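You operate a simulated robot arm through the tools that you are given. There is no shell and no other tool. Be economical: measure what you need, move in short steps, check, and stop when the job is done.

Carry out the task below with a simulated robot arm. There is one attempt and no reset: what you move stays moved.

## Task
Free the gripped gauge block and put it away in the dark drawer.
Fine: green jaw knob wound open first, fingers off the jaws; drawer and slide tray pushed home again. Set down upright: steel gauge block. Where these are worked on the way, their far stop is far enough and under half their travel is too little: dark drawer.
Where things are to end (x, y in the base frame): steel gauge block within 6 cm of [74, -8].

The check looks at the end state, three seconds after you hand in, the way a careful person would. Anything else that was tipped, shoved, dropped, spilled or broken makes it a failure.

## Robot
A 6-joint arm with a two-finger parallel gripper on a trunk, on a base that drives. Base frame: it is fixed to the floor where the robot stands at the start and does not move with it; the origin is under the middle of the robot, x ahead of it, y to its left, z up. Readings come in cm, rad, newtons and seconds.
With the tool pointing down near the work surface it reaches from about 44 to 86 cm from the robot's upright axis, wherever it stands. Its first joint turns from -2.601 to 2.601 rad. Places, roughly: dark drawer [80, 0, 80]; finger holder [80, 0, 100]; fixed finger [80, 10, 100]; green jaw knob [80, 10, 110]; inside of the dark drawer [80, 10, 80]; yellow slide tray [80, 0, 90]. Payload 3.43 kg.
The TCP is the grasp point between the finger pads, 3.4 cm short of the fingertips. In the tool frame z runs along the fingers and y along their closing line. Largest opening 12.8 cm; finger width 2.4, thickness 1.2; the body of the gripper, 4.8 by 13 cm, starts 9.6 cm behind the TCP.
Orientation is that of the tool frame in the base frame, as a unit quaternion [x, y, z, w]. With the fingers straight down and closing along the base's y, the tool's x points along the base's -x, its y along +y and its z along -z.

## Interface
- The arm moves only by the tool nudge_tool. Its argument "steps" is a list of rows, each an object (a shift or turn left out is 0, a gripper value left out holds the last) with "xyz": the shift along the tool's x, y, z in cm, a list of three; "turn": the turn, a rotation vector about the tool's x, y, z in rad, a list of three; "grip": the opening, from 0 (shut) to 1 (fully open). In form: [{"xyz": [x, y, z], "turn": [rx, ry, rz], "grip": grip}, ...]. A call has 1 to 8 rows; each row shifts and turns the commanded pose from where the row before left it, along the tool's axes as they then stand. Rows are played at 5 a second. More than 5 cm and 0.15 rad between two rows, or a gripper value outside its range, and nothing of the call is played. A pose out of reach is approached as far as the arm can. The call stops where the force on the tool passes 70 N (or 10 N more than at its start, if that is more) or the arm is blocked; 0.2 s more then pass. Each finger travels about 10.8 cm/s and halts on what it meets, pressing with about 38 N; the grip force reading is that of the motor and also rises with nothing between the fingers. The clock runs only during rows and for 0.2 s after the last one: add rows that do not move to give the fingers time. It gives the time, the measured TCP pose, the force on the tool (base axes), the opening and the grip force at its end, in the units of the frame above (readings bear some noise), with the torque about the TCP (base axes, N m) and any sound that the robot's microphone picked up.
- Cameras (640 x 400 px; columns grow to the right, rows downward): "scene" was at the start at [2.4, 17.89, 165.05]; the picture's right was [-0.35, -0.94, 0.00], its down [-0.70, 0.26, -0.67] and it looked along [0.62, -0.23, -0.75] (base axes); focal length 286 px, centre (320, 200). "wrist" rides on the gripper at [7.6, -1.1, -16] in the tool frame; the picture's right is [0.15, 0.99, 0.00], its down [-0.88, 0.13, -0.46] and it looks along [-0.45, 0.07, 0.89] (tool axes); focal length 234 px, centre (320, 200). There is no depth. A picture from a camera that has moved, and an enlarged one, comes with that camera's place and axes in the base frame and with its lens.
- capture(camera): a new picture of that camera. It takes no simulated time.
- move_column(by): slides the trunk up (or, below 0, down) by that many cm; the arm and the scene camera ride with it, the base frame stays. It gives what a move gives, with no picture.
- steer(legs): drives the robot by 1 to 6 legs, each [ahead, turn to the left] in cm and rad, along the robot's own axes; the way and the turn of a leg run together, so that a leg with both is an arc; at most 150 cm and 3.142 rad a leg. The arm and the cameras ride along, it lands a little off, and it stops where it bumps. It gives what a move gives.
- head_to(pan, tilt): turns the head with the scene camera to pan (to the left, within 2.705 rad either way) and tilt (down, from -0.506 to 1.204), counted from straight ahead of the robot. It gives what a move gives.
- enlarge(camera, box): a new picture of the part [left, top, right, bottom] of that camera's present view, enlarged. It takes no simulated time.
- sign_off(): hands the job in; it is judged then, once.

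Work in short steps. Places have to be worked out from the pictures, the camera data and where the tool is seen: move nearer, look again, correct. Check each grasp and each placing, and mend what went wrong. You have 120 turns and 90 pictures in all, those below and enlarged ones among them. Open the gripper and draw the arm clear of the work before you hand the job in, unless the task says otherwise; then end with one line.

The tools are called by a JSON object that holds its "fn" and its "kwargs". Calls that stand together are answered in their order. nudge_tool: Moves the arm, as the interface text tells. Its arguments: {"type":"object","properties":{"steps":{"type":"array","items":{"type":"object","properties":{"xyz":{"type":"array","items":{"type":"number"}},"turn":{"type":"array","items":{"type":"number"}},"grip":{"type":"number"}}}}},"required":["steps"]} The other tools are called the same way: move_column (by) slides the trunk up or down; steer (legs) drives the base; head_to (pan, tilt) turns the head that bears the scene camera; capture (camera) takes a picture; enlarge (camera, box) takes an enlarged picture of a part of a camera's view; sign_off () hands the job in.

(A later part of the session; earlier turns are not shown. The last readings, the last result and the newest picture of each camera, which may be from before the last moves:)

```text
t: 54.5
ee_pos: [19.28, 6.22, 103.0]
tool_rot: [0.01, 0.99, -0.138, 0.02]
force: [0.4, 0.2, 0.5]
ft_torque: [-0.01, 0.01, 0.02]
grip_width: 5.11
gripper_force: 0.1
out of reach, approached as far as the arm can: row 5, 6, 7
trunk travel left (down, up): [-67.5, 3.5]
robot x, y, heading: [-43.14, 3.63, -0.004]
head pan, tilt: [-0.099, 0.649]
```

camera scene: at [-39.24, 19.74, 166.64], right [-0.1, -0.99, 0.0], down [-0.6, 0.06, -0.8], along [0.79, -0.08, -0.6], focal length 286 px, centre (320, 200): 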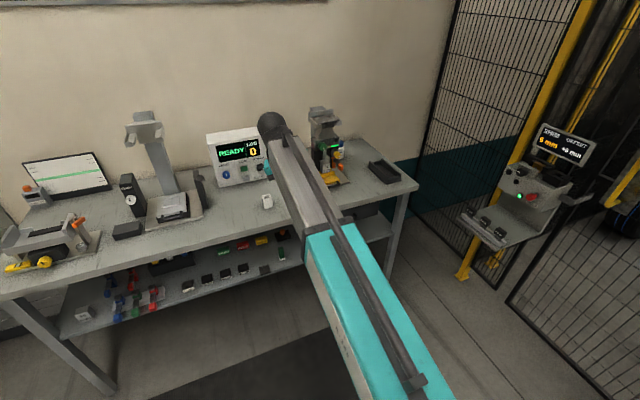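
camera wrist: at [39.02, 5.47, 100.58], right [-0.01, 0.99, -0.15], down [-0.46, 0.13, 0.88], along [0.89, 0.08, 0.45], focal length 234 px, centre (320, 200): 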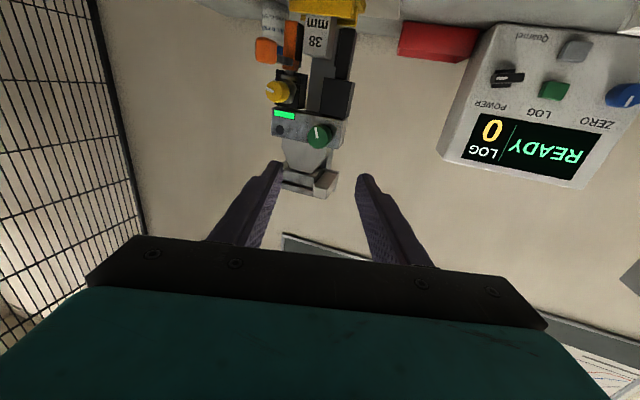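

A joint limit seems to block the roll. I test by yawing the hand, which restores the wrist relation it had at the start, and then rolling.

{"fn": "nudge_tool", "kwargs": {"steps": [{"turn": [0, 0, -0.14]}, {"turn": [0, 0, -0.14]}, {"turn": [0, 0, -0.14]}, {"turn": [-0.09, 0, 0]}, {"turn": [-0.09, 0, 0]}, {"turn": [-0.09, 0, 0]}, {}, {}]}}

{"fn": "capture", "kwargs": {"camera": "scene"}}

```text
t: 56.3
ee_pos: [19.09, 8.19, 102.2]
tool_rot: [-0.018, 0.99, -0.139, 0.015]
force: [-0.6, 0.1, -0.1]
ft_torque: [0.02, -0.05, 0.0]
grip_width: 5.13
gripper_force: 0.0
out of reach, approached as far as the arm can: row 1, 2, 3, 4, 5, 6
trunk travel left (down, up): [-67.5, 3.5]
robot x, y, heading: [-43.26, 3.66, -0.002]
head pan, tilt: [-0.099, 0.649]
```

```text
57 pictures are left
camera scene: at [-39.25, 19.75, 166.64], right [-0.1, -0.99, 0.0], down [-0.6, 0.06, -0.8], along [0.79, -0.08, -0.6], focal length 286 px, centre (320, 200)
```

scene: 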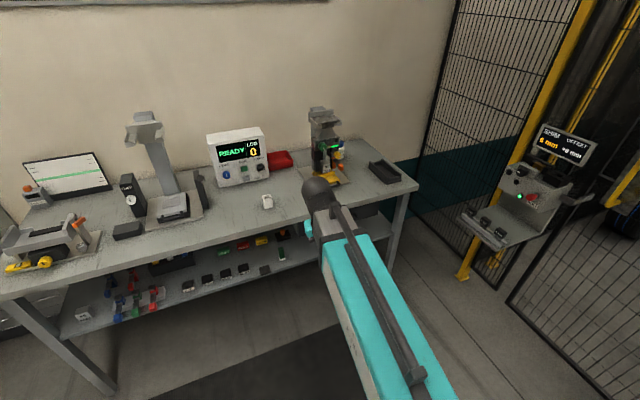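

Negative yaw is refused as well, so a wrist joint is at its limit. I try the opposite yaw to unwind it.

{"fn": "nudge_tool", "kwargs": {"steps": [{"turn": [0, 0, 0.14]}, {"turn": [0, 0, 0.14]}, {"turn": [0, 0, 0.14]}, {"turn": [-0.09, 0, 0]}, {"turn": [-0.09, 0, 0]}, {"turn": [-0.09, 0, 0]}, {}, {}]}}

```text
t: 58.1
ee_pos: [18.95, 8.35, 102.36]
tool_rot: [0.184, 0.972, -0.115, 0.089]
force: [-0.6, 0.0, 0.1]
ft_torque: [-0.04, -0.01, -0.01]
grip_width: 5.13
gripper_force: 0.1
out of reach, approached as far as the arm can: row 4, 5, 6
trunk travel left (down, up): [-67.5, 3.5]
robot x, y, heading: [-43.37, 3.3, 0.002]
head pan, tilt: [-0.099, 0.649]
```

Yaw is free but the residual side tilt stays, which suggests forearm-roll is on its flipped branch near its limit. In the clear space here I swing the hand down → right → forward → left → down to unflip it; first to the right.

{"fn": "nudge_tool", "kwargs": {"steps": [{"xyz": [0, -2.5, 0], "turn": [0.15, 0, 0]}, {"xyz": [0, -2.5, 0], "turn": [0.15, 0, 0]}, {"xyz": [0, -2.5, 0], "turn": [0.15, 0, 0]}, {"xyz": [0, -2.5, 0], "turn": [0.15, 0, 0]}, {"xyz": [0, -2.5, 0], "turn": [0.15, 0, 0]}, {"xyz": [0, -2.5, 0], "turn": [0.15, 0, 0]}, {}]}}

```text
t: 59.3
ee_pos: [14.79, -0.7, 107.08]
tool_rot: [0.213, 0.878, -0.427, 0.035]
force: [7.3, 2.4, -20.7]
ft_torque: [-3.47, -0.5, -1.25]
grip_width: 5.12
gripper_force: 0.0
trunk travel left (down, up): [-67.5, 3.5]
robot x, y, heading: [-43.5, 3.77, 0.005]
head pan, tilt: [-0.099, 0.649]
stopped in row 5: the force on the tool passed its limit at 120 N (the readings are from after the stop); the commanded pose is now the measured one
```

A force stop: something touched, perhaps the arm itself. I look.

{"fn": "capture", "kwargs": {"camera": "wrist"}}

{"fn": "head_to", "kwargs": {"pan": -0.2, "tilt": 1.1}}

{"fn": "capture", "kwargs": {"camera": "scene"}}

```text
56 pictures are left
camera wrist: at [9.51, 13.35, 116.17], right [0.27, 0.59, -0.76], down [0.91, 0.12, 0.41], along [0.33, -0.8, -0.5], focal length 234 px, centre (320, 200)
```

wrist: 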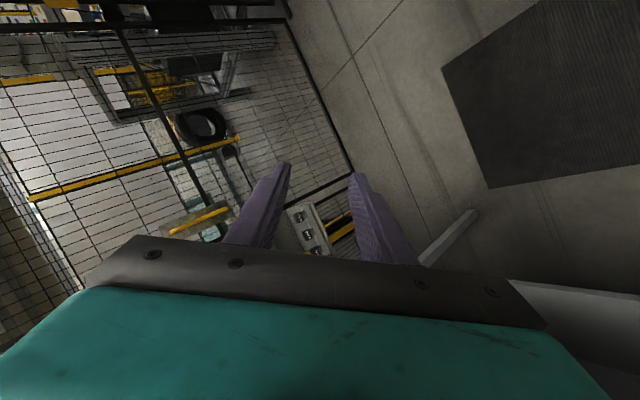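

```text
t: 60.2
ee_pos: [14.87, -0.93, 107.06]
tool_rot: [0.214, 0.878, -0.428, 0.035]
force: [11.3, -0.7, -38.0]
ft_torque: [-5.69, -0.95, -1.89]
grip_width: 5.12
gripper_force: 0.0
trunk travel left (down, up): [-67.5, 3.5]
robot x, y, heading: [-42.94, 3.46, -0.002]
head pan, tilt: [-0.201, 1.1]
```

```text
55 pictures are left
camera scene: at [-41.69, 19.35, 163.21], right [-0.2, -0.98, 0.0], down [-0.87, 0.18, -0.45], along [0.45, -0.09, -0.89], focal length 286 px, centre (320, 200)
```

scene: 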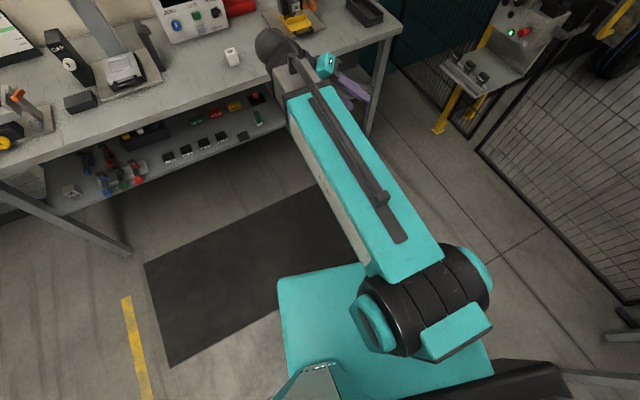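

The gripper hit its own forearm: the elbow is behind at about (-39,7) and the forearm points forward to the wrist. I swing the hand forward, away from the forearm.

{"fn": "nudge_tool", "kwargs": {"steps": [{"xyz": [-2.5, 1.1, 0], "turn": [-0.061, -0.137, 0]}, {"xyz": [-2.5, 1.1, 0], "turn": [-0.061, -0.137, 0]}, {"xyz": [-2.5, 1.1, 0], "turn": [-0.061, -0.137, 0]}, {"xyz": [-2.5, 1.1, 0], "turn": [-0.061, -0.137, 0]}, {"xyz": [-2.5, 1.1, 0], "turn": [-0.061, -0.137, 0]}, {"xyz": [-2.5, 1.1, 0], "turn": [-0.061, -0.137, 0]}, {}]}}

{"fn": "capture", "kwargs": {"camera": "scene"}}

```text
t: 61.8
ee_pos: [30.2, 2.29, 109.46]
tool_rot: [0.015, 0.853, -0.314, 0.417]
force: [0.1, -0.5, 0.3]
ft_torque: [-0.03, 0.01, 0.03]
grip_width: 5.13
gripper_force: 0.0
trunk travel left (down, up): [-67.5, 3.5]
robot x, y, heading: [-43.43, 3.76, -0.005]
head pan, tilt: [-0.201, 1.1]
```

```text
54 pictures are left
camera scene: at [-41.7, 19.35, 163.21], right [-0.2, -0.98, 0.0], down [-0.87, 0.18, -0.45], along [0.44, -0.09, -0.89], focal length 286 px, centre (320, 200)
```

scene: 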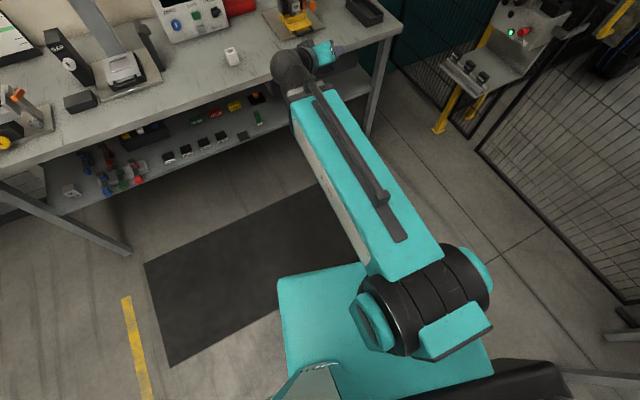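

Clear of itself now. I swing the hand up and left to point forward-up in the forearm's plane, which brings the forearm roll back to zero.

{"fn": "nudge_tool", "kwargs": {"steps": [{"xyz": [-3.2, 0.7, 0], "turn": [-0.033, -0.145, 0]}, {"xyz": [-3.2, 0.7, 0], "turn": [-0.033, -0.145, 0]}, {"xyz": [-3.2, 0.7, 0], "turn": [-0.033, -0.145, 0]}, {"xyz": [-3.2, 0.7, 0], "turn": [-0.033, -0.145, 0]}, {"xyz": [-3.2, 0.7, 0], "turn": [-0.033, -0.145, 0]}, {"xyz": [-3.2, 0.7, 0], "turn": [-0.033, -0.145, 0]}, {"xyz": [-3.2, 0.7, 0], "turn": [-0.033, -0.145, 0]}, {"xyz": [-3.2, 0.7, 0], "turn": [-0.033, -0.145, 0]}]}}

{"fn": "capture", "kwargs": {"camera": "scene"}}

```text
t: 63.6
ee_pos: [36.79, 17.42, 127.94]
tool_rot: [-0.2, 0.522, -0.156, 0.814]
force: [-0.2, 2.1, -0.1]
ft_torque: [0.0, 0.05, -0.18]
grip_width: 5.13
gripper_force: 0.0
trunk travel left (down, up): [-67.5, 3.5]
robot x, y, heading: [-43.46, 3.92, 0.002]
head pan, tilt: [-0.201, 1.1]
```

```text
53 pictures are left
camera scene: at [-41.69, 19.36, 163.21], right [-0.2, -0.98, 0.0], down [-0.87, 0.18, -0.45], along [0.44, -0.09, -0.89], focal length 286 px, centre (320, 200)
```

scene: 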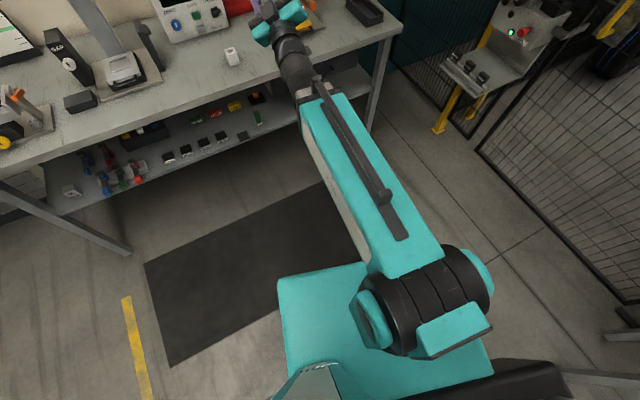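

The hand points forward-up in the forearm plane. I now pitch straight down through the forearm axis.

{"fn": "nudge_tool", "kwargs": {"steps": [{"xyz": [2.6, 1.65, 0], "turn": [-0.075, 0.118, 0]}, {"xyz": [2.6, 1.65, 0], "turn": [-0.075, 0.118, 0]}, {"xyz": [2.6, 1.65, 0], "turn": [-0.075, 0.118, 0]}, {"xyz": [2.6, 1.65, 0], "turn": [-0.075, 0.118, 0]}, {"xyz": [2.6, 1.65, 0], "turn": [-0.075, 0.118, 0]}, {"xyz": [2.6, 1.65, 0], "turn": [-0.075, 0.118, 0]}, {"xyz": [2.6, 1.65, 0], "turn": [-0.075, 0.118, 0]}, {"xyz": [2.6, 1.65, 0], "turn": [-0.075, 0.118, 0]}]}}

{"fn": "nudge_tool", "kwargs": {"steps": [{"xyz": [1.6, 1, 0], "turn": [-0.075, 0.118, 0]}, {"xyz": [1.6, 1, 0], "turn": [-0.075, 0.118, 0]}, {"xyz": [1.6, 1, 0], "turn": [-0.075, 0.118, 0]}, {"xyz": [1.6, 1, 0], "turn": [-0.075, 0.118, 0]}, {"xyz": [1.6, 1, 0], "turn": [-0.075, 0.118, 0]}, {"xyz": [1.6, 1, 0], "turn": [-0.075, 0.118, 0]}, {}]}}

```text
t: 65.4
ee_pos: [34.3, 16.58, 104.65]
tool_rot: [-0.339, 0.85, -0.085, 0.395]
force: [-0.1, 0.6, -0.5]
ft_torque: [0.0, 0.01, -0.02]
grip_width: 5.13
gripper_force: 0.1
trunk travel left (down, up): [-67.5, 3.5]
robot x, y, heading: [-43.51, 3.37, -0.004]
head pan, tilt: [-0.201, 1.1]
```

```text
t: 67.0
ee_pos: [24.83, 14.67, 99.77]
tool_rot: [-0.367, 0.93, -0.008, -0.003]
force: [0.8, -0.1, 0.1]
ft_torque: [0.01, -0.01, 0.0]
grip_width: 5.12
gripper_force: 0.2
trunk travel left (down, up): [-67.5, 3.5]
robot x, y, heading: [-43.41, 3.8, 0.002]
head pan, tilt: [-0.201, 1.1]
```

Branch fixed: the tool is straight down and fully controllable. I yaw so the fingers close along x for the tray handle, and drive forward 38 cm.

{"fn": "nudge_tool", "kwargs": {"steps": [{"turn": [0, 0, -0.14]}, {"turn": [0, 0, -0.14]}, {"turn": [0, 0, -0.14]}, {"turn": [0, 0, -0.14]}, {"turn": [0, 0, -0.13]}, {"turn": [0, 0, -0.12]}, {}]}}

{"fn": "steer", "kwargs": {"legs": [[38, 0]]}}

{"fn": "head_to", "kwargs": {"pan": -0.2, "tilt": 0.8}}

{"fn": "capture", "kwargs": {"camera": "scene"}}

{"fn": "capture", "kwargs": {"camera": "wrist"}}

```text
t: 68.6
ee_pos: [24.63, 14.74, 99.58]
tool_rot: [-0.704, 0.71, -0.006, -0.006]
force: [-0.3, -0.4, 0.6]
ft_torque: [0.0, 0.02, 0.01]
grip_width: 5.13
gripper_force: 0.1
trunk travel left (down, up): [-67.5, 3.5]
robot x, y, heading: [-43.52, 3.39, 0.0]
head pan, tilt: [-0.201, 1.1]
```

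```text
t: 71.2
ee_pos: [62.56, 14.72, 99.54]
tool_rot: [-0.703, 0.711, -0.006, -0.006]
force: [0.9, 0.6, 0.0]
ft_torque: [0.03, 0.01, 0.0]
grip_width: 5.1
gripper_force: 0.1
trunk travel left (down, up): [-67.5, 3.5]
robot x, y, heading: [-5.95, 3.54, 0.003]
head pan, tilt: [-0.201, 1.1]
```

```text
t: 72.0
ee_pos: [62.48, 14.79, 99.58]
tool_rot: [-0.704, 0.71, -0.006, -0.006]
force: [0.0, 0.4, -0.2]
ft_torque: [0.0, -0.02, -0.01]
grip_width: 5.1
gripper_force: 0.0
trunk travel left (down, up): [-67.5, 3.5]
robot x, y, heading: [-5.7, 2.99, 0.004]
head pan, tilt: [-0.201, 0.799]
```

```text
52 pictures are left
camera scene: at [-2.12, 19.0, 165.37], right [-0.2, -0.98, 0.0], down [-0.7, 0.14, -0.7], along [0.68, -0.14, -0.72], focal length 286 px, centre (320, 200)
```

scene: 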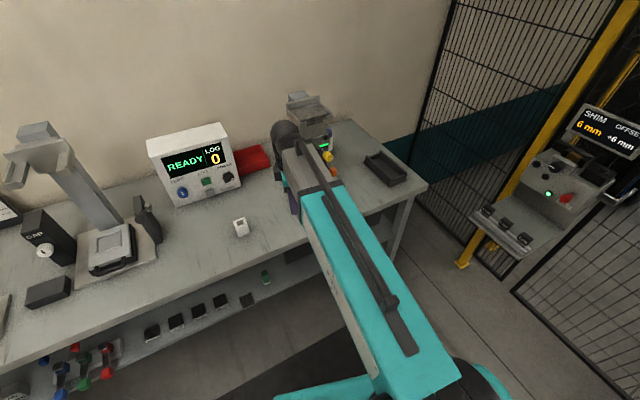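

```text
51 pictures are left
camera wrist: at [63.57, 7.46, 115.67], right [-0.99, -0.14, 0.0], down [-0.12, 0.89, 0.44], along [-0.06, 0.44, -0.9], focal length 234 px, centre (320, 200)
```

wrist: 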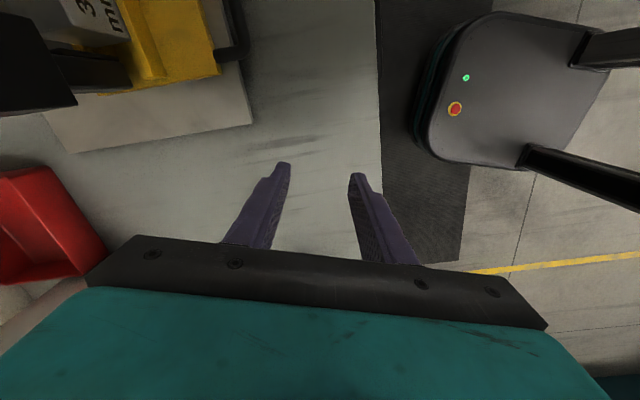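

The tray handle is near (71, 4). I shift toward y≈6 to bring it into view.

{"fn": "nudge_tool", "kwargs": {"steps": [{"xyz": [4, 0, 0]}, {"xyz": [4, 0, 0]}, {}]}}

{"fn": "capture", "kwargs": {"camera": "wrist"}}

```text
t: 72.8
ee_pos: [62.47, 6.79, 99.7]
tool_rot: [-0.703, 0.711, -0.007, -0.005]
force: [-0.6, -0.1, -0.1]
ft_torque: [0.03, -0.01, -0.03]
grip_width: 5.15
gripper_force: 0.1
trunk travel left (down, up): [-67.5, 3.5]
robot x, y, heading: [-5.56, 3.71, -0.0]
head pan, tilt: [-0.201, 0.799]
```

```text
50 pictures are left
camera wrist: at [63.6, -0.51, 115.89], right [-0.99, -0.14, 0.0], down [-0.12, 0.89, 0.44], along [-0.06, 0.44, -0.9], focal length 234 px, centre (320, 200)
```

wrist: 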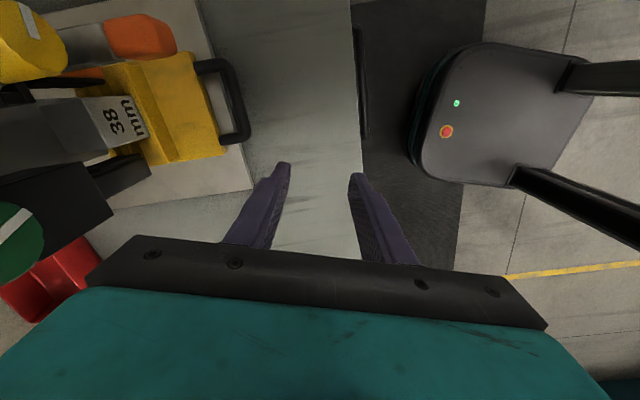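

The handle bar is at about (71.8, 2.4, 90) with about 2 cm inside the U. The gripper body would crowd the yellow knob if centred over it, so I open fully and hook the bar with the far finger only. First I go just above it.

{"fn": "nudge_tool", "kwargs": {"steps": [{"xyz": [2.2, 0, 0], "grip": 1.0}, {"xyz": [2.2, 0, 0]}, {"xyz": [0, -2, 1]}, {"xyz": [0, -1.9, 1]}, {"xyz": [0, 0, 1]}, {}]}}

{"fn": "capture", "kwargs": {"camera": "wrist"}}

```text
t: 74.2
ee_pos: [66.4, 2.32, 96.75]
tool_rot: [-0.703, 0.711, -0.007, -0.006]
force: [0.2, 0.2, -0.2]
ft_torque: [0.01, 0.01, 0.04]
grip_width: 12.78
gripper_force: 0.0
trunk travel left (down, up): [-67.5, 3.5]
robot x, y, heading: [-5.51, 3.71, 0.003]
head pan, tilt: [-0.201, 0.799]
```

```text
49 pictures are left
camera wrist: at [67.3, -4.92, 112.87], right [-0.99, -0.14, 0.0], down [-0.12, 0.89, 0.44], along [-0.06, 0.44, -0.9], focal length 234 px, centre (320, 200)
```

wrist: 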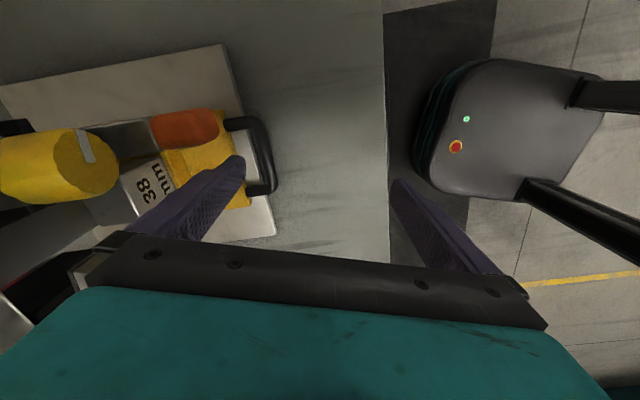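

The fingertip is over the gap, near the bar's inner edge. I shift 0.6 cm farther and descend.

{"fn": "nudge_tool", "kwargs": {"steps": [{"xyz": [0, -0.6, 0]}, {"xyz": [0, 0, 1.2]}, {"xyz": [0, 0, 1.2]}, {"xyz": [0, 0, 1.0]}, {}]}}

{"fn": "capture", "kwargs": {"camera": "wrist"}}

```text
t: 75.4
ee_pos: [66.84, 2.29, 93.41]
tool_rot: [-0.703, 0.711, -0.006, -0.006]
force: [0.1, 0.9, 0.6]
ft_torque: [-0.01, 0.03, 0.0]
grip_width: 12.79
gripper_force: 0.0
trunk travel left (down, up): [-67.5, 3.5]
robot x, y, heading: [-5.46, 3.66, -0.0]
head pan, tilt: [-0.201, 0.799]
```

```text
48 pictures are left
camera wrist: at [67.9, -5.03, 109.44], right [-0.99, -0.14, 0.0], down [-0.12, 0.89, 0.44], along [-0.06, 0.44, -0.9], focal length 234 px, centre (320, 200)
```

wrist: 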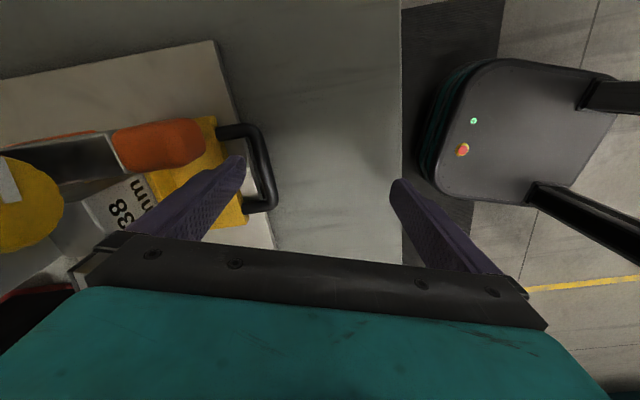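

The finger is inside the U. I pull gently toward the robot and watch the force and the tray.

{"fn": "nudge_tool", "kwargs": {"steps": [{"xyz": [0, 0.7, 0]}, {"xyz": [0, 0.7, 0]}, {"xyz": [0, 0.7, 0]}, {"xyz": [0, 0.7, 0]}, {}]}}

{"fn": "capture", "kwargs": {"camera": "wrist"}}

```text
t: 76.6
ee_pos: [64.07, 2.3, 93.42]
tool_rot: [-0.703, 0.711, -0.006, -0.006]
force: [-0.3, -0.4, 0.6]
ft_torque: [0.03, 0.0, 0.0]
grip_width: 12.81
gripper_force: 0.0
trunk travel left (down, up): [-67.5, 3.5]
robot x, y, heading: [-5.67, 3.77, 0.004]
head pan, tilt: [-0.201, 0.799]
```

```text
47 pictures are left
camera wrist: at [65.09, -5.08, 109.45], right [-0.99, -0.14, 0.0], down [-0.12, 0.89, 0.44], along [-0.06, 0.44, -0.9], focal length 234 px, centre (320, 200)
```

wrist: 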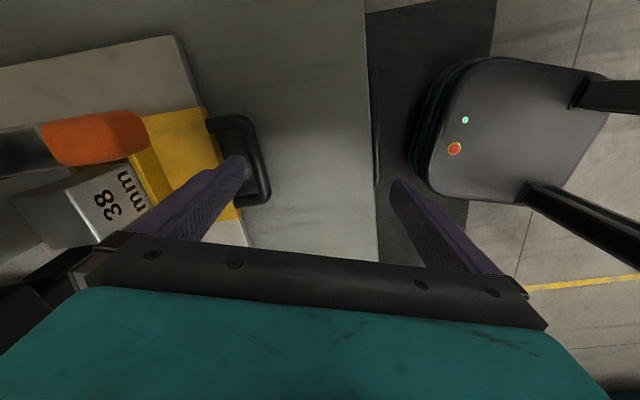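

The tray and block follow the finger while the orange lever stays put. I keep pulling.

{"fn": "nudge_tool", "kwargs": {"steps": [{"xyz": [0, 0.7, 0]}, {"xyz": [0, 0.7, 0]}, {"xyz": [0, 0.7, 0]}, {"xyz": [0, 0.7, 0]}, {"xyz": [0, 0.7, 0]}, {"xyz": [0, 0.7, 0]}, {"xyz": [0, 0.6, 0]}, {}]}}

{"fn": "capture", "kwargs": {"camera": "wrist"}}

```text
t: 78.4
ee_pos: [59.28, 2.25, 93.3]
tool_rot: [-0.703, 0.711, -0.006, -0.006]
force: [0.3, -0.6, 0.6]
ft_torque: [-0.01, 0.03, 0.0]
grip_width: 12.77
gripper_force: 0.0
trunk travel left (down, up): [-67.5, 3.5]
robot x, y, heading: [-5.84, 3.79, 0.002]
head pan, tilt: [-0.201, 0.799]
```

```text
46 pictures are left
camera wrist: at [60.39, -5.05, 109.44], right [-0.99, -0.14, 0.0], down [-0.12, 0.89, 0.44], along [-0.06, 0.44, -0.9], focal length 234 px, centre (320, 200)
```

wrist: 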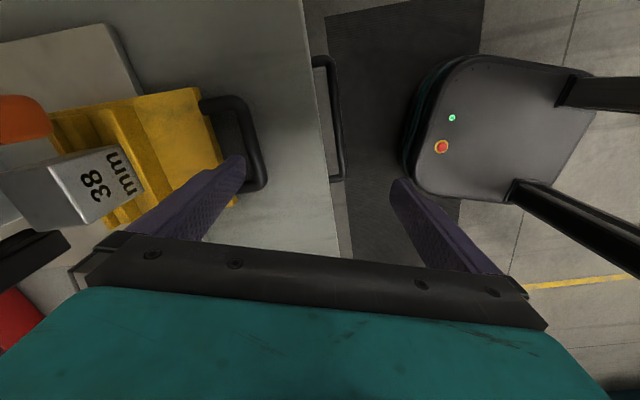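

Pulling well. 3 cm more for gripper clearance from the head.

{"fn": "nudge_tool", "kwargs": {"steps": [{"xyz": [0, 0.7, 0]}, {"xyz": [0, 0.7, 0]}, {"xyz": [0, 0.7, 0]}, {"xyz": [0, 0.7, 0]}, {"xyz": [0, 0.5, 0]}, {}]}}

{"fn": "nudge_tool", "kwargs": {"steps": [{"xyz": [0, -0.6, 0]}, {"xyz": [0, 0, -3]}, {"xyz": [0, 0, -4]}, {"xyz": [0, 0, -3]}, {}]}}

{"fn": "capture", "kwargs": {"camera": "wrist"}}

```text
t: 79.8
ee_pos: [56.2, 1.58, 93.42]
tool_rot: [-0.702, 0.712, -0.012, -0.011]
force: [12.6, -42.3, 0.2]
ft_torque: [-1.41, -0.63, -2.8]
grip_width: 12.78
gripper_force: 0.0
trunk travel left (down, up): [-67.5, 3.5]
robot x, y, heading: [-5.23, 3.67, 0.005]
head pan, tilt: [-0.201, 0.799]
```

```text
t: 81.0
ee_pos: [56.55, 2.49, 103.44]
tool_rot: [-0.703, 0.711, -0.006, -0.006]
force: [0.0, -0.3, 1.0]
ft_torque: [0.01, 0.03, -0.05]
grip_width: 12.79
gripper_force: 0.1
trunk travel left (down, up): [-67.5, 3.5]
robot x, y, heading: [-5.48, 3.58, 0.0]
head pan, tilt: [-0.201, 0.799]
```

```text
45 pictures are left
camera wrist: at [57.54, -4.78, 119.57], right [-0.99, -0.14, 0.0], down [-0.12, 0.89, 0.44], along [-0.06, 0.44, -0.9], focal length 234 px, centre (320, 200)
```

wrist: 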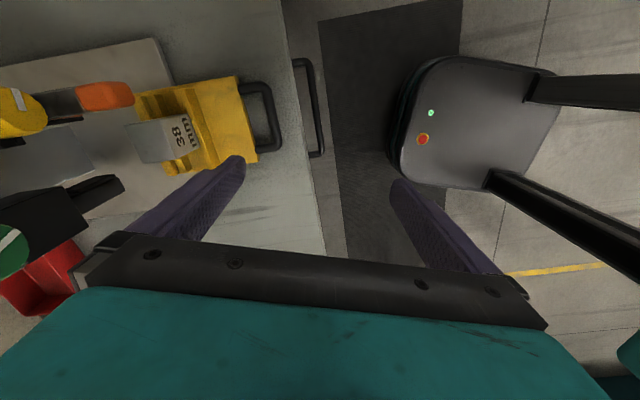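

The tray hit its stop, and I've lifted clear. I zoom in on the block to measure it.

{"fn": "enlarge", "kwargs": {"camera": "wrist", "box": [80, 60, 300, 220]}}

{"fn": "enlarge", "kwargs": {"camera": "scene", "box": [240, 80, 380, 220]}}

```text
2.50 times, centred on (190, 140) of wrist
camera zoom: at [57.54, -4.78, 119.57], right [-0.99, -0.14, 0.0], down [-0.12, 0.89, 0.44], along [-0.06, 0.44, -0.9], focal length 585 px, centre (645, 350)
```

zoom: 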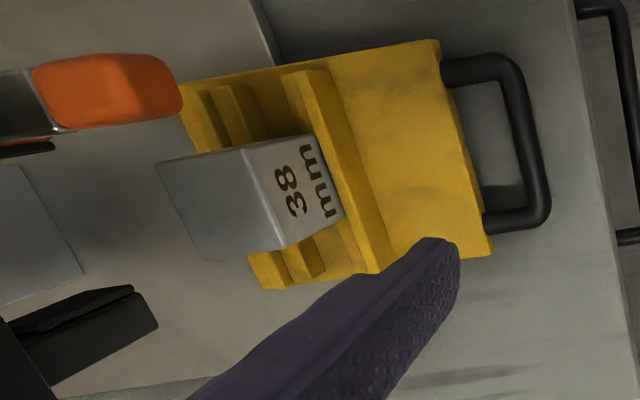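

```text
2.86 times, centred on (310, 150) of scene
camera zoom: at [-2.13, 19.02, 165.38], right [-0.2, -0.98, 0.0], down [-0.7, 0.14, -0.7], along [0.68, -0.14, -0.72], focal length 816 px, centre (349, 343)
```

zoom: 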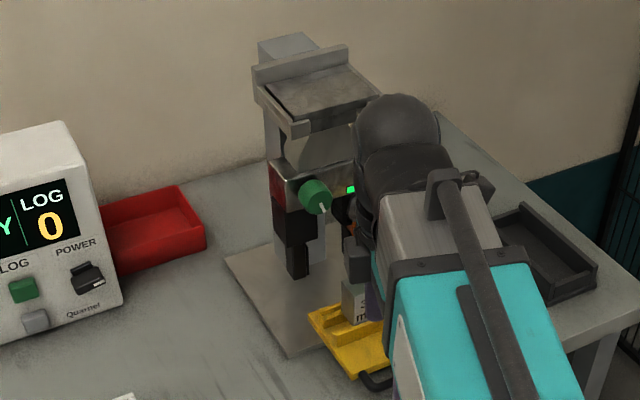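

Working from several edges, the whole table with fixture and tray is yawed about +15° in the base frame. The block top is centred near (73.2, 2.5, 96.7), 3.8 cm wide. I rotate the hand to match, with the camera on the robot side and the fingers closing across the block.

{"fn": "nudge_tool", "kwargs": {"steps": [{"turn": [0, 0, 0.145]}, {"turn": [0, 0, 0.145]}, {"turn": [0, 0, 0.145]}, {"turn": [0, 0, 0.145]}, {"turn": [0, 0, 0.145]}, {"turn": [0, 0, 0.145]}, {"turn": [0, 0, 0.145]}, {"turn": [0, 0, 0.145]}]}}

{"fn": "nudge_tool", "kwargs": {"steps": [{"turn": [0, 0, 0.145]}, {"grip": 0.6}, {"xyz": [-3, 0, -1]}, {"xyz": [-3, 0, -1]}, {"xyz": [-2, 0, -1]}, {}, {}]}}

{"fn": "capture", "kwargs": {"camera": "wrist"}}

```text
t: 82.8
ee_pos: [56.52, 2.53, 103.38]
tool_rot: [-0.198, 0.98, -0.009, -0.001]
force: [0.1, 0.1, -0.5]
ft_torque: [0.02, -0.01, 0.02]
grip_width: 12.82
gripper_force: 0.0
trunk travel left (down, up): [-67.5, 3.5]
robot x, y, heading: [-5.82, 3.18, 0.001]
head pan, tilt: [-0.201, 0.799]
```

```text
t: 84.4
ee_pos: [64.35, 4.48, 106.3]
tool_rot: [-0.127, 0.992, -0.009, -0.001]
force: [0.7, -0.4, -0.5]
ft_torque: [-0.02, 0.01, 0.01]
grip_width: 7.68
gripper_force: 0.1
trunk travel left (down, up): [-67.5, 3.5]
robot x, y, heading: [-5.65, 3.63, 0.003]
head pan, tilt: [-0.201, 0.799]
```

```text
42 pictures are left
camera wrist: at [57.38, 1.83, 122.38], right [-0.39, 0.92, -0.02], down [0.82, 0.36, 0.45], along [0.42, 0.16, -0.89], focal length 234 px, centre (320, 200)
```

wrist: 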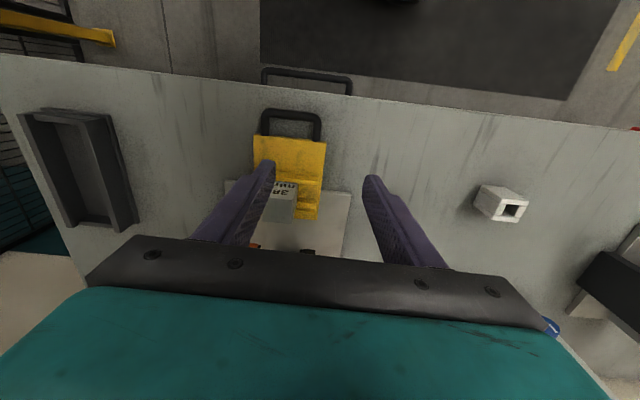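

Long-baseline edges give the table yaw as about 17°. I zoom on the block to line up.

{"fn": "enlarge", "kwargs": {"camera": "wrist", "box": [230, 90, 390, 260]}}

```text
2.35 times, centred on (310, 175) of wrist
camera zoom: at [57.38, 1.83, 122.38], right [-0.39, 0.92, -0.02], down [0.82, 0.36, 0.45], along [0.42, 0.16, -0.89], focal length 551 px, centre (344, 259)
```

zoom: 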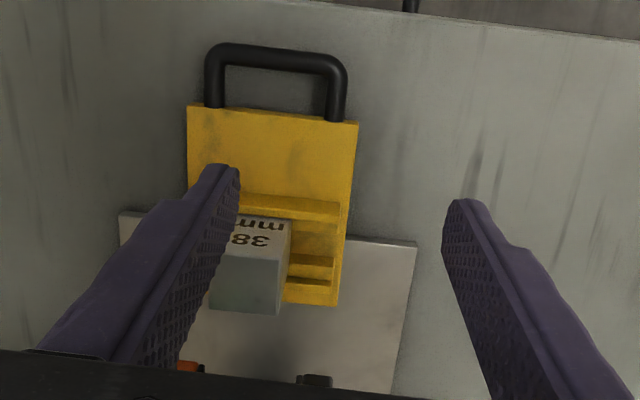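

The block top is centred at (73.1, 2.4), confirming the earlier figure. I lean the tool back 0.25 rad for clearance from the head, shift sideways, and descend in front of the block.

{"fn": "nudge_tool", "kwargs": {"steps": [{"turn": [-0.018, -0.12, -0.04]}, {"turn": [0, -0.13, 0]}, {"xyz": [0, -2.3, 0]}, {"xyz": [0, -2.2, 0]}, {"xyz": [0.64, 0, 2.52]}, {"xyz": [0.64, 0, 2.52]}, {"xyz": [0.64, 0, 2.52]}, {}]}}

{"fn": "enlarge", "kwargs": {"camera": "wrist", "box": [200, 90, 440, 260]}}

```text
t: 86.2
ee_pos: [65.57, 0.17, 98.47]
tool_rot: [-0.147, 0.982, 0.017, 0.121]
force: [-0.3, 0.2, 0.3]
ft_torque: [-0.01, 0.02, -0.01]
grip_width: 7.68
gripper_force: 0.0
trunk travel left (down, up): [-67.5, 3.5]
robot x, y, heading: [-5.56, 3.9, -0.0]
head pan, tilt: [-0.201, 0.799]
```

```text
2.35 times, centred on (320, 175) of wrist
camera zoom: at [55.29, -4.17, 112.23], right [-0.42, 0.9, -0.04], down [0.67, 0.34, 0.66], along [0.61, 0.25, -0.75], focal length 551 px, centre (320, 259)
```

zoom: 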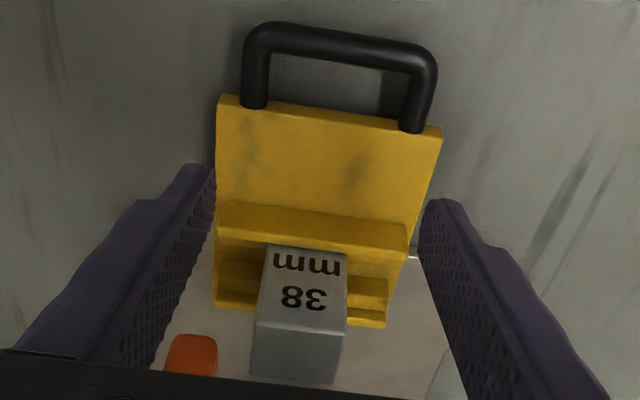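

Aligned with the tray (its edge is parallel to the finger line). I advance 7.9 cm to straddle the block, then lower 3.3 cm.

{"fn": "nudge_tool", "kwargs": {"steps": [{"xyz": [-2.54, 0, 0.65]}, {"xyz": [-2.54, 0, 0.65]}, {"xyz": [-2.54, 0, 0.65]}, {}]}}

{"fn": "enlarge", "kwargs": {"camera": "wrist", "box": [200, 90, 440, 260]}}

```text
t: 87.2
ee_pos: [73.17, 2.47, 98.39]
tool_rot: [-0.146, 0.982, 0.018, 0.121]
force: [-5.9, -1.8, -4.1]
ft_torque: [0.07, 0.17, -0.26]
grip_width: 7.74
gripper_force: 0.2
trunk travel left (down, up): [-67.5, 3.5]
robot x, y, heading: [-5.32, 3.4, 0.001]
head pan, tilt: [-0.201, 0.799]
```

```text
2.35 times, centred on (320, 175) of wrist
camera zoom: at [62.73, -1.81, 112.1], right [-0.42, 0.9, -0.04], down [0.67, 0.34, 0.66], along [0.61, 0.25, -0.75], focal length 551 px, centre (320, 259)
```

zoom: 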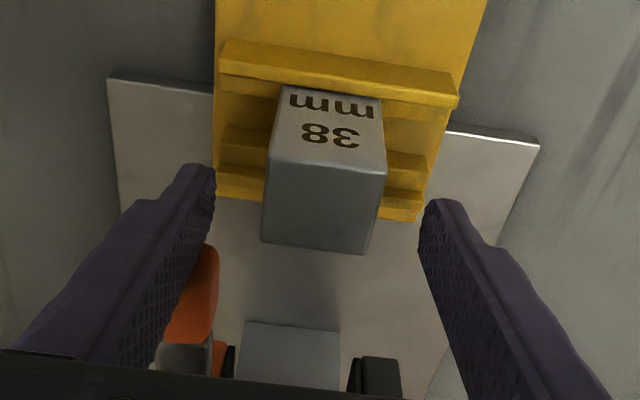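

Light contact (6 N): the right finger touches the orange lever knob. I back off, narrow the opening to 5 cm, and take the block nearer its front.

{"fn": "nudge_tool", "kwargs": {"steps": [{"xyz": [1.94, 0, -0.5], "grip": 0.39}, {}, {"xyz": [-0.6, 0, 0.15]}, {}]}}

{"fn": "capture", "kwargs": {"camera": "wrist"}}

```text
t: 88.2
ee_pos: [71.82, 2.16, 98.54]
tool_rot: [-0.147, 0.981, 0.018, 0.121]
force: [-5.8, -2.3, -2.6]
ft_torque: [0.03, 0.15, -0.18]
grip_width: 4.99
gripper_force: 0.4
trunk travel left (down, up): [-67.5, 3.5]
robot x, y, heading: [-5.46, 3.48, -0.002]
head pan, tilt: [-0.201, 0.799]
```

```text
38 pictures are left
camera wrist: at [61.36, -2.26, 112.14], right [-0.42, 0.9, -0.04], down [0.67, 0.34, 0.66], along [0.61, 0.25, -0.75], focal length 234 px, centre (320, 200)
```

wrist: 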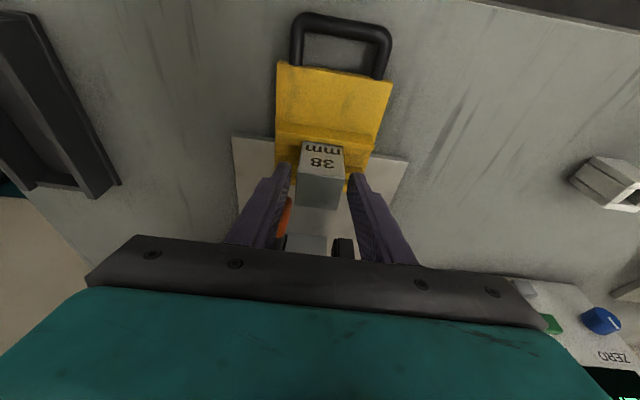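

Contact force remains, so I take a closer look.

{"fn": "enlarge", "kwargs": {"camera": "wrist", "box": [220, 120, 420, 270]}}

{"fn": "enlarge", "kwargs": {"camera": "scene", "box": [240, 80, 380, 220]}}

```text
2.67 times, centred on (320, 195) of wrist
camera zoom: at [61.36, -2.26, 112.14], right [-0.42, 0.9, -0.04], down [0.67, 0.34, 0.66], along [0.61, 0.25, -0.75], focal length 624 px, centre (320, 213)
```

zoom: 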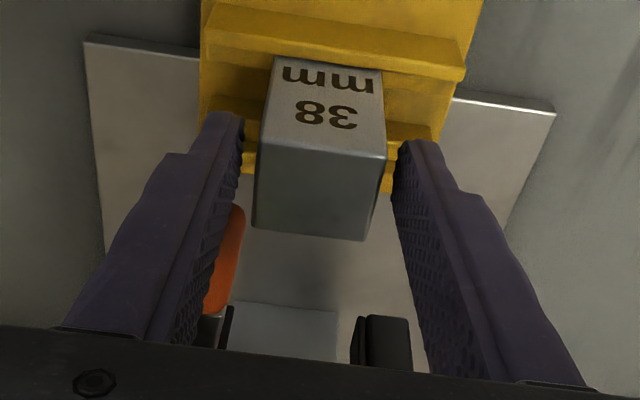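

```text
2.86 times, centred on (310, 150) of scene
camera zoom: at [-2.17, 18.97, 165.38], right [-0.2, -0.98, 0.0], down [-0.7, 0.14, -0.7], along [0.68, -0.14, -0.72], focal length 816 px, centre (349, 343)
```

zoom: 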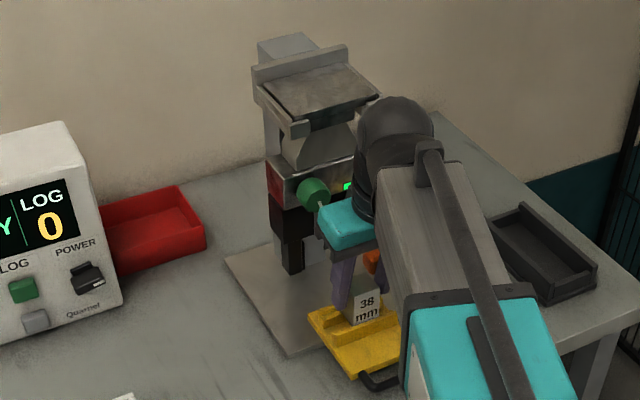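

I retreat 3 cm to see whether the force vanishes and what the orange knob does.

{"fn": "nudge_tool", "kwargs": {"steps": [{"xyz": [1.45, 0, -0.37]}, {"xyz": [1.45, 0, -0.37]}, {}]}}

{"fn": "enlarge", "kwargs": {"camera": "wrist", "box": [220, 120, 420, 270]}}

```text
t: 89.0
ee_pos: [68.96, 1.25, 98.53]
tool_rot: [-0.147, 0.981, 0.017, 0.122]
force: [0.9, -0.1, -0.4]
ft_torque: [0.0, 0.02, 0.01]
grip_width: 4.96
gripper_force: 0.1
trunk travel left (down, up): [-67.5, 3.5]
robot x, y, heading: [-5.83, 3.83, 0.002]
head pan, tilt: [-0.201, 0.799]
```

```text
2.67 times, centred on (320, 195) of wrist
camera zoom: at [58.53, -3.14, 112.11], right [-0.42, 0.9, -0.04], down [0.67, 0.34, 0.66], along [0.61, 0.25, -0.75], focal length 624 px, centre (320, 213)
```

zoom: 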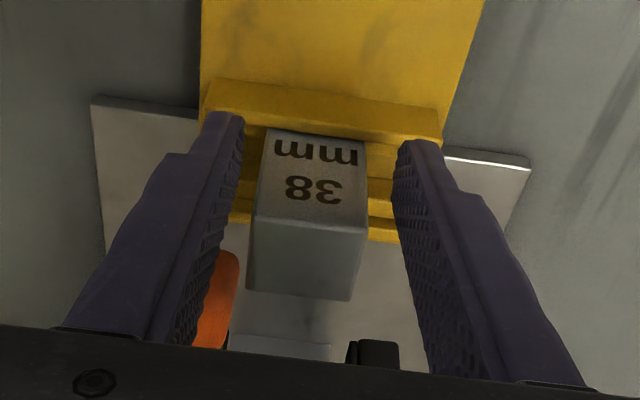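

The force is gone. The orange knob's front end reaches u≈70.8 (along the table's depth direction) beside the block's rear half. I make the tool vertical and grip only the front 1.5 cm of the block, clear of the orange knob.

{"fn": "nudge_tool", "kwargs": {"steps": [{"turn": [0, 0.125, 0]}, {"turn": [0, 0.12, 0]}, {"xyz": [0, -0.2, 0]}, {"xyz": [-1.0, 0, 0]}, {"xyz": [-1.0, 0, 0]}, {"xyz": [-0.9, 0, 0]}, {}]}}

{"fn": "capture", "kwargs": {"camera": "wrist"}}

```text
t: 90.6
ee_pos: [71.77, 2.02, 98.39]
tool_rot: [-0.148, 0.989, 0.0, 0.0]
force: [-5.8, -2.9, -1.2]
ft_torque: [0.06, -0.06, -0.27]
grip_width: 5.04
gripper_force: 0.2
trunk travel left (down, up): [-67.5, 3.5]
robot x, y, heading: [-5.98, 3.89, -0.001]
head pan, tilt: [-0.201, 0.799]
```

```text
34 pictures are left
camera wrist: at [64.81, -1.32, 114.49], right [-0.43, 0.9, 0.0], down [0.8, 0.38, 0.46], along [0.41, 0.19, -0.89], focal length 234 px, centre (320, 200)
```

wrist: 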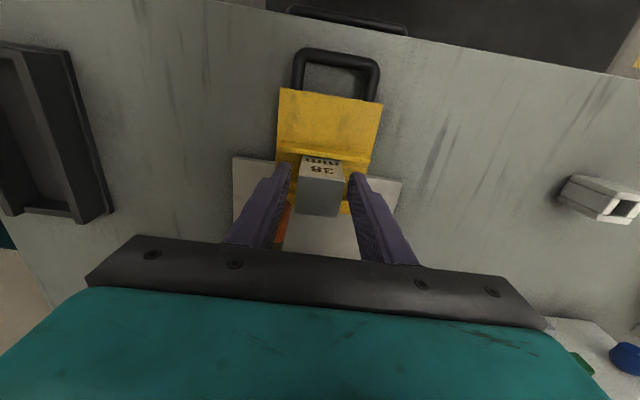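

The torque places the touch at the right finger's outer side (v≈-4 cm, z≈98.5). I back off 0.8 cm and check the force before descending.

{"fn": "nudge_tool", "kwargs": {"steps": [{"xyz": [0.4, 0, 0]}, {"xyz": [0.4, 0, 0]}, {}]}}

{"fn": "enlarge", "kwargs": {"camera": "wrist", "box": [240, 120, 400, 260]}}

```text
t: 91.4
ee_pos: [70.93, 1.81, 98.46]
tool_rot: [-0.148, 0.989, -0.001, 0.0]
force: [-0.6, -0.6, 0.2]
ft_torque: [-0.04, -0.03, -0.01]
grip_width: 5.02
gripper_force: 0.0
trunk travel left (down, up): [-67.5, 3.5]
robot x, y, heading: [-4.97, 3.54, 0.002]
head pan, tilt: [-0.201, 0.799]
```

```text
2.86 times, centred on (320, 190) of wrist
camera zoom: at [64.12, -1.54, 114.46], right [-0.43, 0.9, 0.0], down [0.8, 0.38, 0.46], along [0.41, 0.2, -0.89], focal length 669 px, centre (320, 229)
```

zoom: 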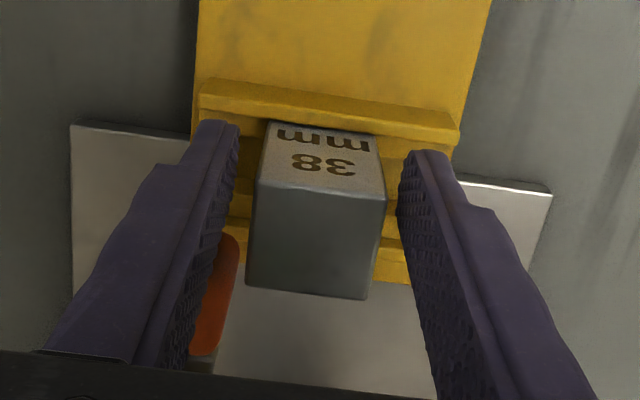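

Free of contact. I descend 2.8 cm and close on the block.

{"fn": "nudge_tool", "kwargs": {"steps": [{"xyz": [0, 0, 1.0]}, {"xyz": [0, 0, 1.0]}, {"xyz": [0, 0, 0.8]}, {}]}}

{"fn": "nudge_tool", "kwargs": {"steps": [{"grip": 0.2}, {}, {}]}}

{"fn": "enlarge", "kwargs": {"camera": "wrist", "box": [240, 120, 400, 260]}}

```text
t: 92.4
ee_pos: [70.91, 1.62, 96.17]
tool_rot: [-0.147, 0.989, 0.0, 0.003]
force: [1.7, -2.0, 31.3]
ft_torque: [0.62, 0.39, 0.08]
grip_width: 4.98
gripper_force: 0.1
trunk travel left (down, up): [-67.5, 3.5]
robot x, y, heading: [-5.31, 3.57, 0.001]
head pan, tilt: [-0.201, 0.799]
```

```text
t: 93.2
ee_pos: [70.84, 1.85, 96.02]
tool_rot: [-0.147, 0.989, -0.001, 0.003]
force: [-0.5, 5.4, 43.2]
ft_torque: [0.75, 0.09, -0.02]
grip_width: 3.77
gripper_force: 37.8
trunk travel left (down, up): [-67.5, 3.5]
robot x, y, heading: [-5.61, 3.66, 0.002]
head pan, tilt: [-0.201, 0.799]
```

```text
2.86 times, centred on (320, 190) of wrist
camera zoom: at [63.76, -1.52, 112.04], right [-0.43, 0.9, 0.0], down [0.8, 0.38, 0.46], along [0.42, 0.2, -0.89], focal length 669 px, centre (320, 229)
```

zoom: 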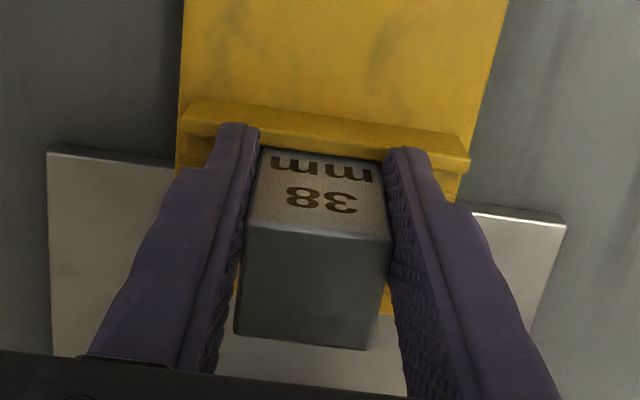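

Gripped at 3.77 cm (38 mm block); the tips rest on the tray lip. I lift straight up.

{"fn": "nudge_tool", "kwargs": {"steps": [{"xyz": [0, 0, -1.2]}, {"xyz": [0, 0, -1]}, {"xyz": [0, 0, -1]}, {"xyz": [0, 0, -1]}, {}]}}

{"fn": "capture", "kwargs": {"camera": "wrist"}}

```text
t: 94.4
ee_pos: [70.96, 1.69, 100.07]
tool_rot: [-0.148, 0.989, 0.0, -0.001]
force: [0.2, 0.2, -2.8]
ft_torque: [-0.01, 0.03, -0.02]
grip_width: 3.74
gripper_force: 37.7
trunk travel left (down, up): [-67.5, 3.5]
robot x, y, heading: [-5.56, 3.72, -0.0]
head pan, tilt: [-0.201, 0.799]
```

```text
31 pictures are left
camera wrist: at [64.08, -1.59, 115.98], right [-0.43, 0.9, 0.0], down [0.8, 0.38, 0.46], along [0.41, 0.19, -0.89], focal length 234 px, centre (320, 200)
```

wrist: 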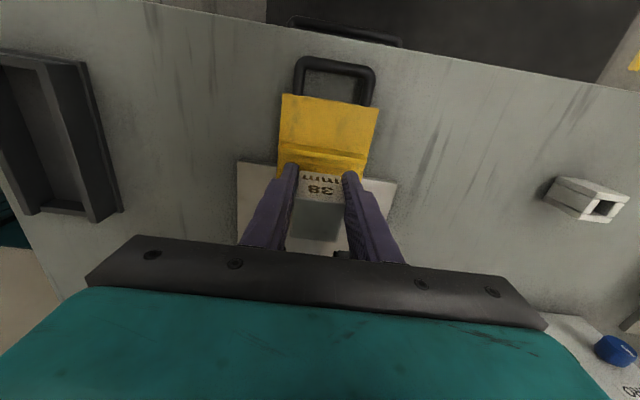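

Lifted (about 2.8 N). I need the hand for the drawer, so I'll park the block upright on the free tabletop near (70,-12): first back, then sideways.

{"fn": "nudge_tool", "kwargs": {"steps": [{"xyz": [2, 0, -1]}, {"xyz": [2, 0, -1]}, {"xyz": [0.9, -2, 0]}, {"xyz": [0, -3.6, 0]}, {"xyz": [0, -3.6, 0]}, {"xyz": [0, -3.6, 0]}, {}]}}

{"fn": "capture", "kwargs": {"camera": "wrist"}}

```text
t: 96.0
ee_pos: [70.09, -11.97, 101.85]
tool_rot: [-0.148, 0.989, 0.0, 0.0]
force: [0.2, 0.3, -3.0]
ft_torque: [-0.03, 0.03, 0.01]
grip_width: 3.78
gripper_force: 37.8
trunk travel left (down, up): [-67.5, 3.5]
robot x, y, heading: [-5.32, 3.46, 0.001]
head pan, tilt: [-0.201, 0.799]
```

```text
30 pictures are left
camera wrist: at [63.18, -15.24, 117.81], right [-0.43, 0.9, 0.0], down [0.8, 0.38, 0.46], along [0.41, 0.2, -0.89], focal length 234 px, centre (320, 200)
```

wrist: 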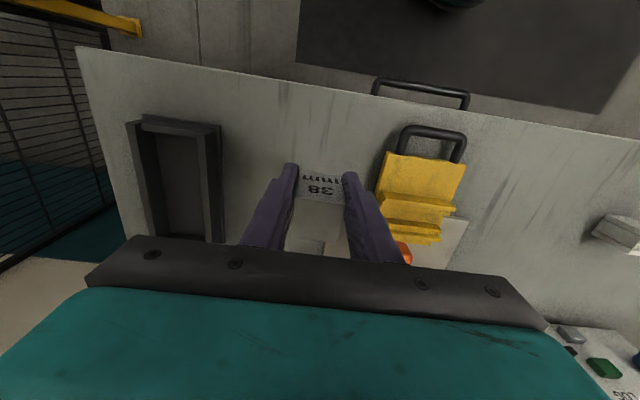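

Clear spot below. I lower toward the table.

{"fn": "nudge_tool", "kwargs": {"steps": [{"xyz": [0, 0, 2.5]}, {"xyz": [0, 0, 2.5]}, {"xyz": [0, 0, 1.5]}, {}]}}

{"fn": "nudge_tool", "kwargs": {"steps": [{"xyz": [0, 0, 0.5]}, {"xyz": [0, 0, 0.5]}, {}]}}

```text
t: 97.0
ee_pos: [70.15, -11.92, 95.17]
tool_rot: [-0.147, 0.989, -0.001, 0.001]
force: [-0.1, -0.5, -3.0]
ft_torque: [0.0, 0.05, -0.01]
grip_width: 3.77
gripper_force: 37.6
trunk travel left (down, up): [-67.5, 3.5]
robot x, y, heading: [-5.32, 3.52, -0.002]
head pan, tilt: [-0.201, 0.799]
```

```text
t: 97.8
ee_pos: [70.2, -11.96, 94.37]
tool_rot: [-0.148, 0.989, 0.0, 0.001]
force: [0.2, -0.9, -1.9]
ft_torque: [-0.02, 0.04, 0.0]
grip_width: 3.8
gripper_force: 38.1
trunk travel left (down, up): [-67.5, 3.5]
robot x, y, heading: [-4.92, 3.32, 0.004]
head pan, tilt: [-0.201, 0.799]
```

{"fn": "nudge_tool", "kwargs": {"steps": [{"xyz": [0, 0, 0.3]}, {"xyz": [0, 0, 0.3]}, {}]}}

```text
t: 98.6
ee_pos: [70.1, -11.96, 93.76]
tool_rot: [-0.148, 0.989, 0.0, 0.0]
force: [-0.2, -0.5, -1.9]
ft_torque: [-0.02, 0.03, 0.04]
grip_width: 3.76
gripper_force: 38.4
trunk travel left (down, up): [-67.5, 3.5]
robot x, y, heading: [-5.5, 3.36, 0.001]
head pan, tilt: [-0.201, 0.799]
```

Not yet touching; I continue in small steps.

{"fn": "nudge_tool", "kwargs": {"steps": [{"xyz": [0, 0, 0.4]}, {"xyz": [0, 0, 0.4]}, {}]}}

{"fn": "nudge_tool", "kwargs": {"steps": [{"xyz": [0, 0, 0.3]}, {"xyz": [0, 0, 0.3]}, {}]}}

```text
t: 99.4
ee_pos: [70.12, -12.04, 93.11]
tool_rot: [-0.148, 0.989, -0.002, 0.0]
force: [-0.2, 0.5, -2.6]
ft_torque: [0.0, 0.03, 0.02]
grip_width: 3.77
gripper_force: 38.1
trunk travel left (down, up): [-67.5, 3.5]
robot x, y, heading: [-5.52, 3.35, 0.002]
head pan, tilt: [-0.201, 0.799]
```

```text
t: 100.2
ee_pos: [70.17, -11.89, 92.41]
tool_rot: [-0.148, 0.989, 0.0, 0.0]
force: [0.8, 0.3, -3.2]
ft_torque: [-0.01, 0.04, 0.01]
grip_width: 3.75
gripper_force: 38.1
trunk travel left (down, up): [-67.5, 3.5]
robot x, y, heading: [-5.45, 3.46, 0.002]
head pan, tilt: [-0.201, 0.799]
```

{"fn": "nudge_tool", "kwargs": {"steps": [{"xyz": [0, 0, 0.3]}, {"xyz": [0, 0, 0.3]}, {}]}}

{"fn": "enlarge", "kwargs": {"camera": "scene", "box": [280, 100, 440, 240]}}

```text
t: 101.0
ee_pos: [70.1, -11.92, 92.12]
tool_rot: [-0.147, 0.989, -0.001, 0.002]
force: [2.0, -1.5, 20.2]
ft_torque: [0.45, -0.32, -0.07]
grip_width: 3.78
gripper_force: 37.6
trunk travel left (down, up): [-67.5, 3.5]
robot x, y, heading: [-5.32, 3.3, -0.0]
head pan, tilt: [-0.201, 0.799]
```

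```text
2.86 times, centred on (360, 170) of scene
camera zoom: at [-2.33, 19.01, 165.42], right [-0.2, -0.98, 0.0], down [-0.7, 0.14, -0.7], along [0.68, -0.14, -0.72], focal length 816 px, centre (206, 286)
```

zoom: 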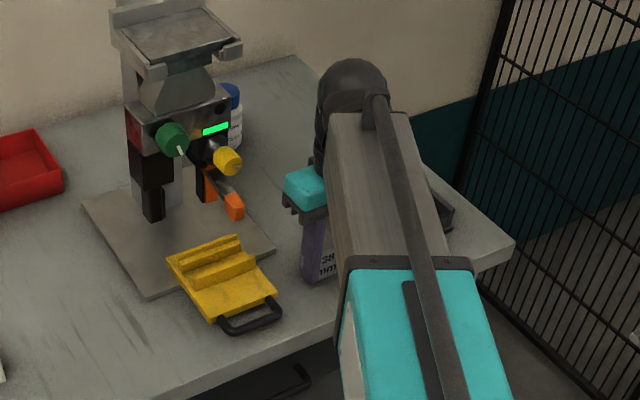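

Contact (20 N) – the block is down. I release and rise straight up.

{"fn": "nudge_tool", "kwargs": {"steps": [{"xyz": [0, 0, -0.15]}, {"grip": 0.42}, {}, {"xyz": [0, 0, -3]}, {"xyz": [0, 0, -4]}, {"xyz": [0, 0, -3]}, {}]}}

{"fn": "capture", "kwargs": {"camera": "wrist"}}

```text
t: 102.6
ee_pos: [70.16, -12.09, 102.16]
tool_rot: [-0.148, 0.989, 0.001, 0.0]
force: [0.4, -0.7, -0.2]
ft_torque: [-0.01, 0.0, 0.02]
grip_width: 5.41
gripper_force: 0.0
trunk travel left (down, up): [-67.5, 3.5]
robot x, y, heading: [-5.4, 3.77, 0.003]
head pan, tilt: [-0.201, 0.799]
```

```text
28 pictures are left
camera wrist: at [63.25, -15.44, 118.15], right [-0.43, 0.9, 0.0], down [0.8, 0.38, 0.46], along [0.41, 0.19, -0.89], focal length 234 px, centre (320, 200)
```

wrist: 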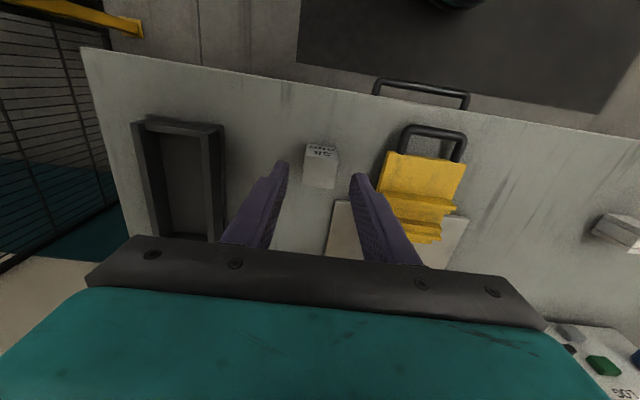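

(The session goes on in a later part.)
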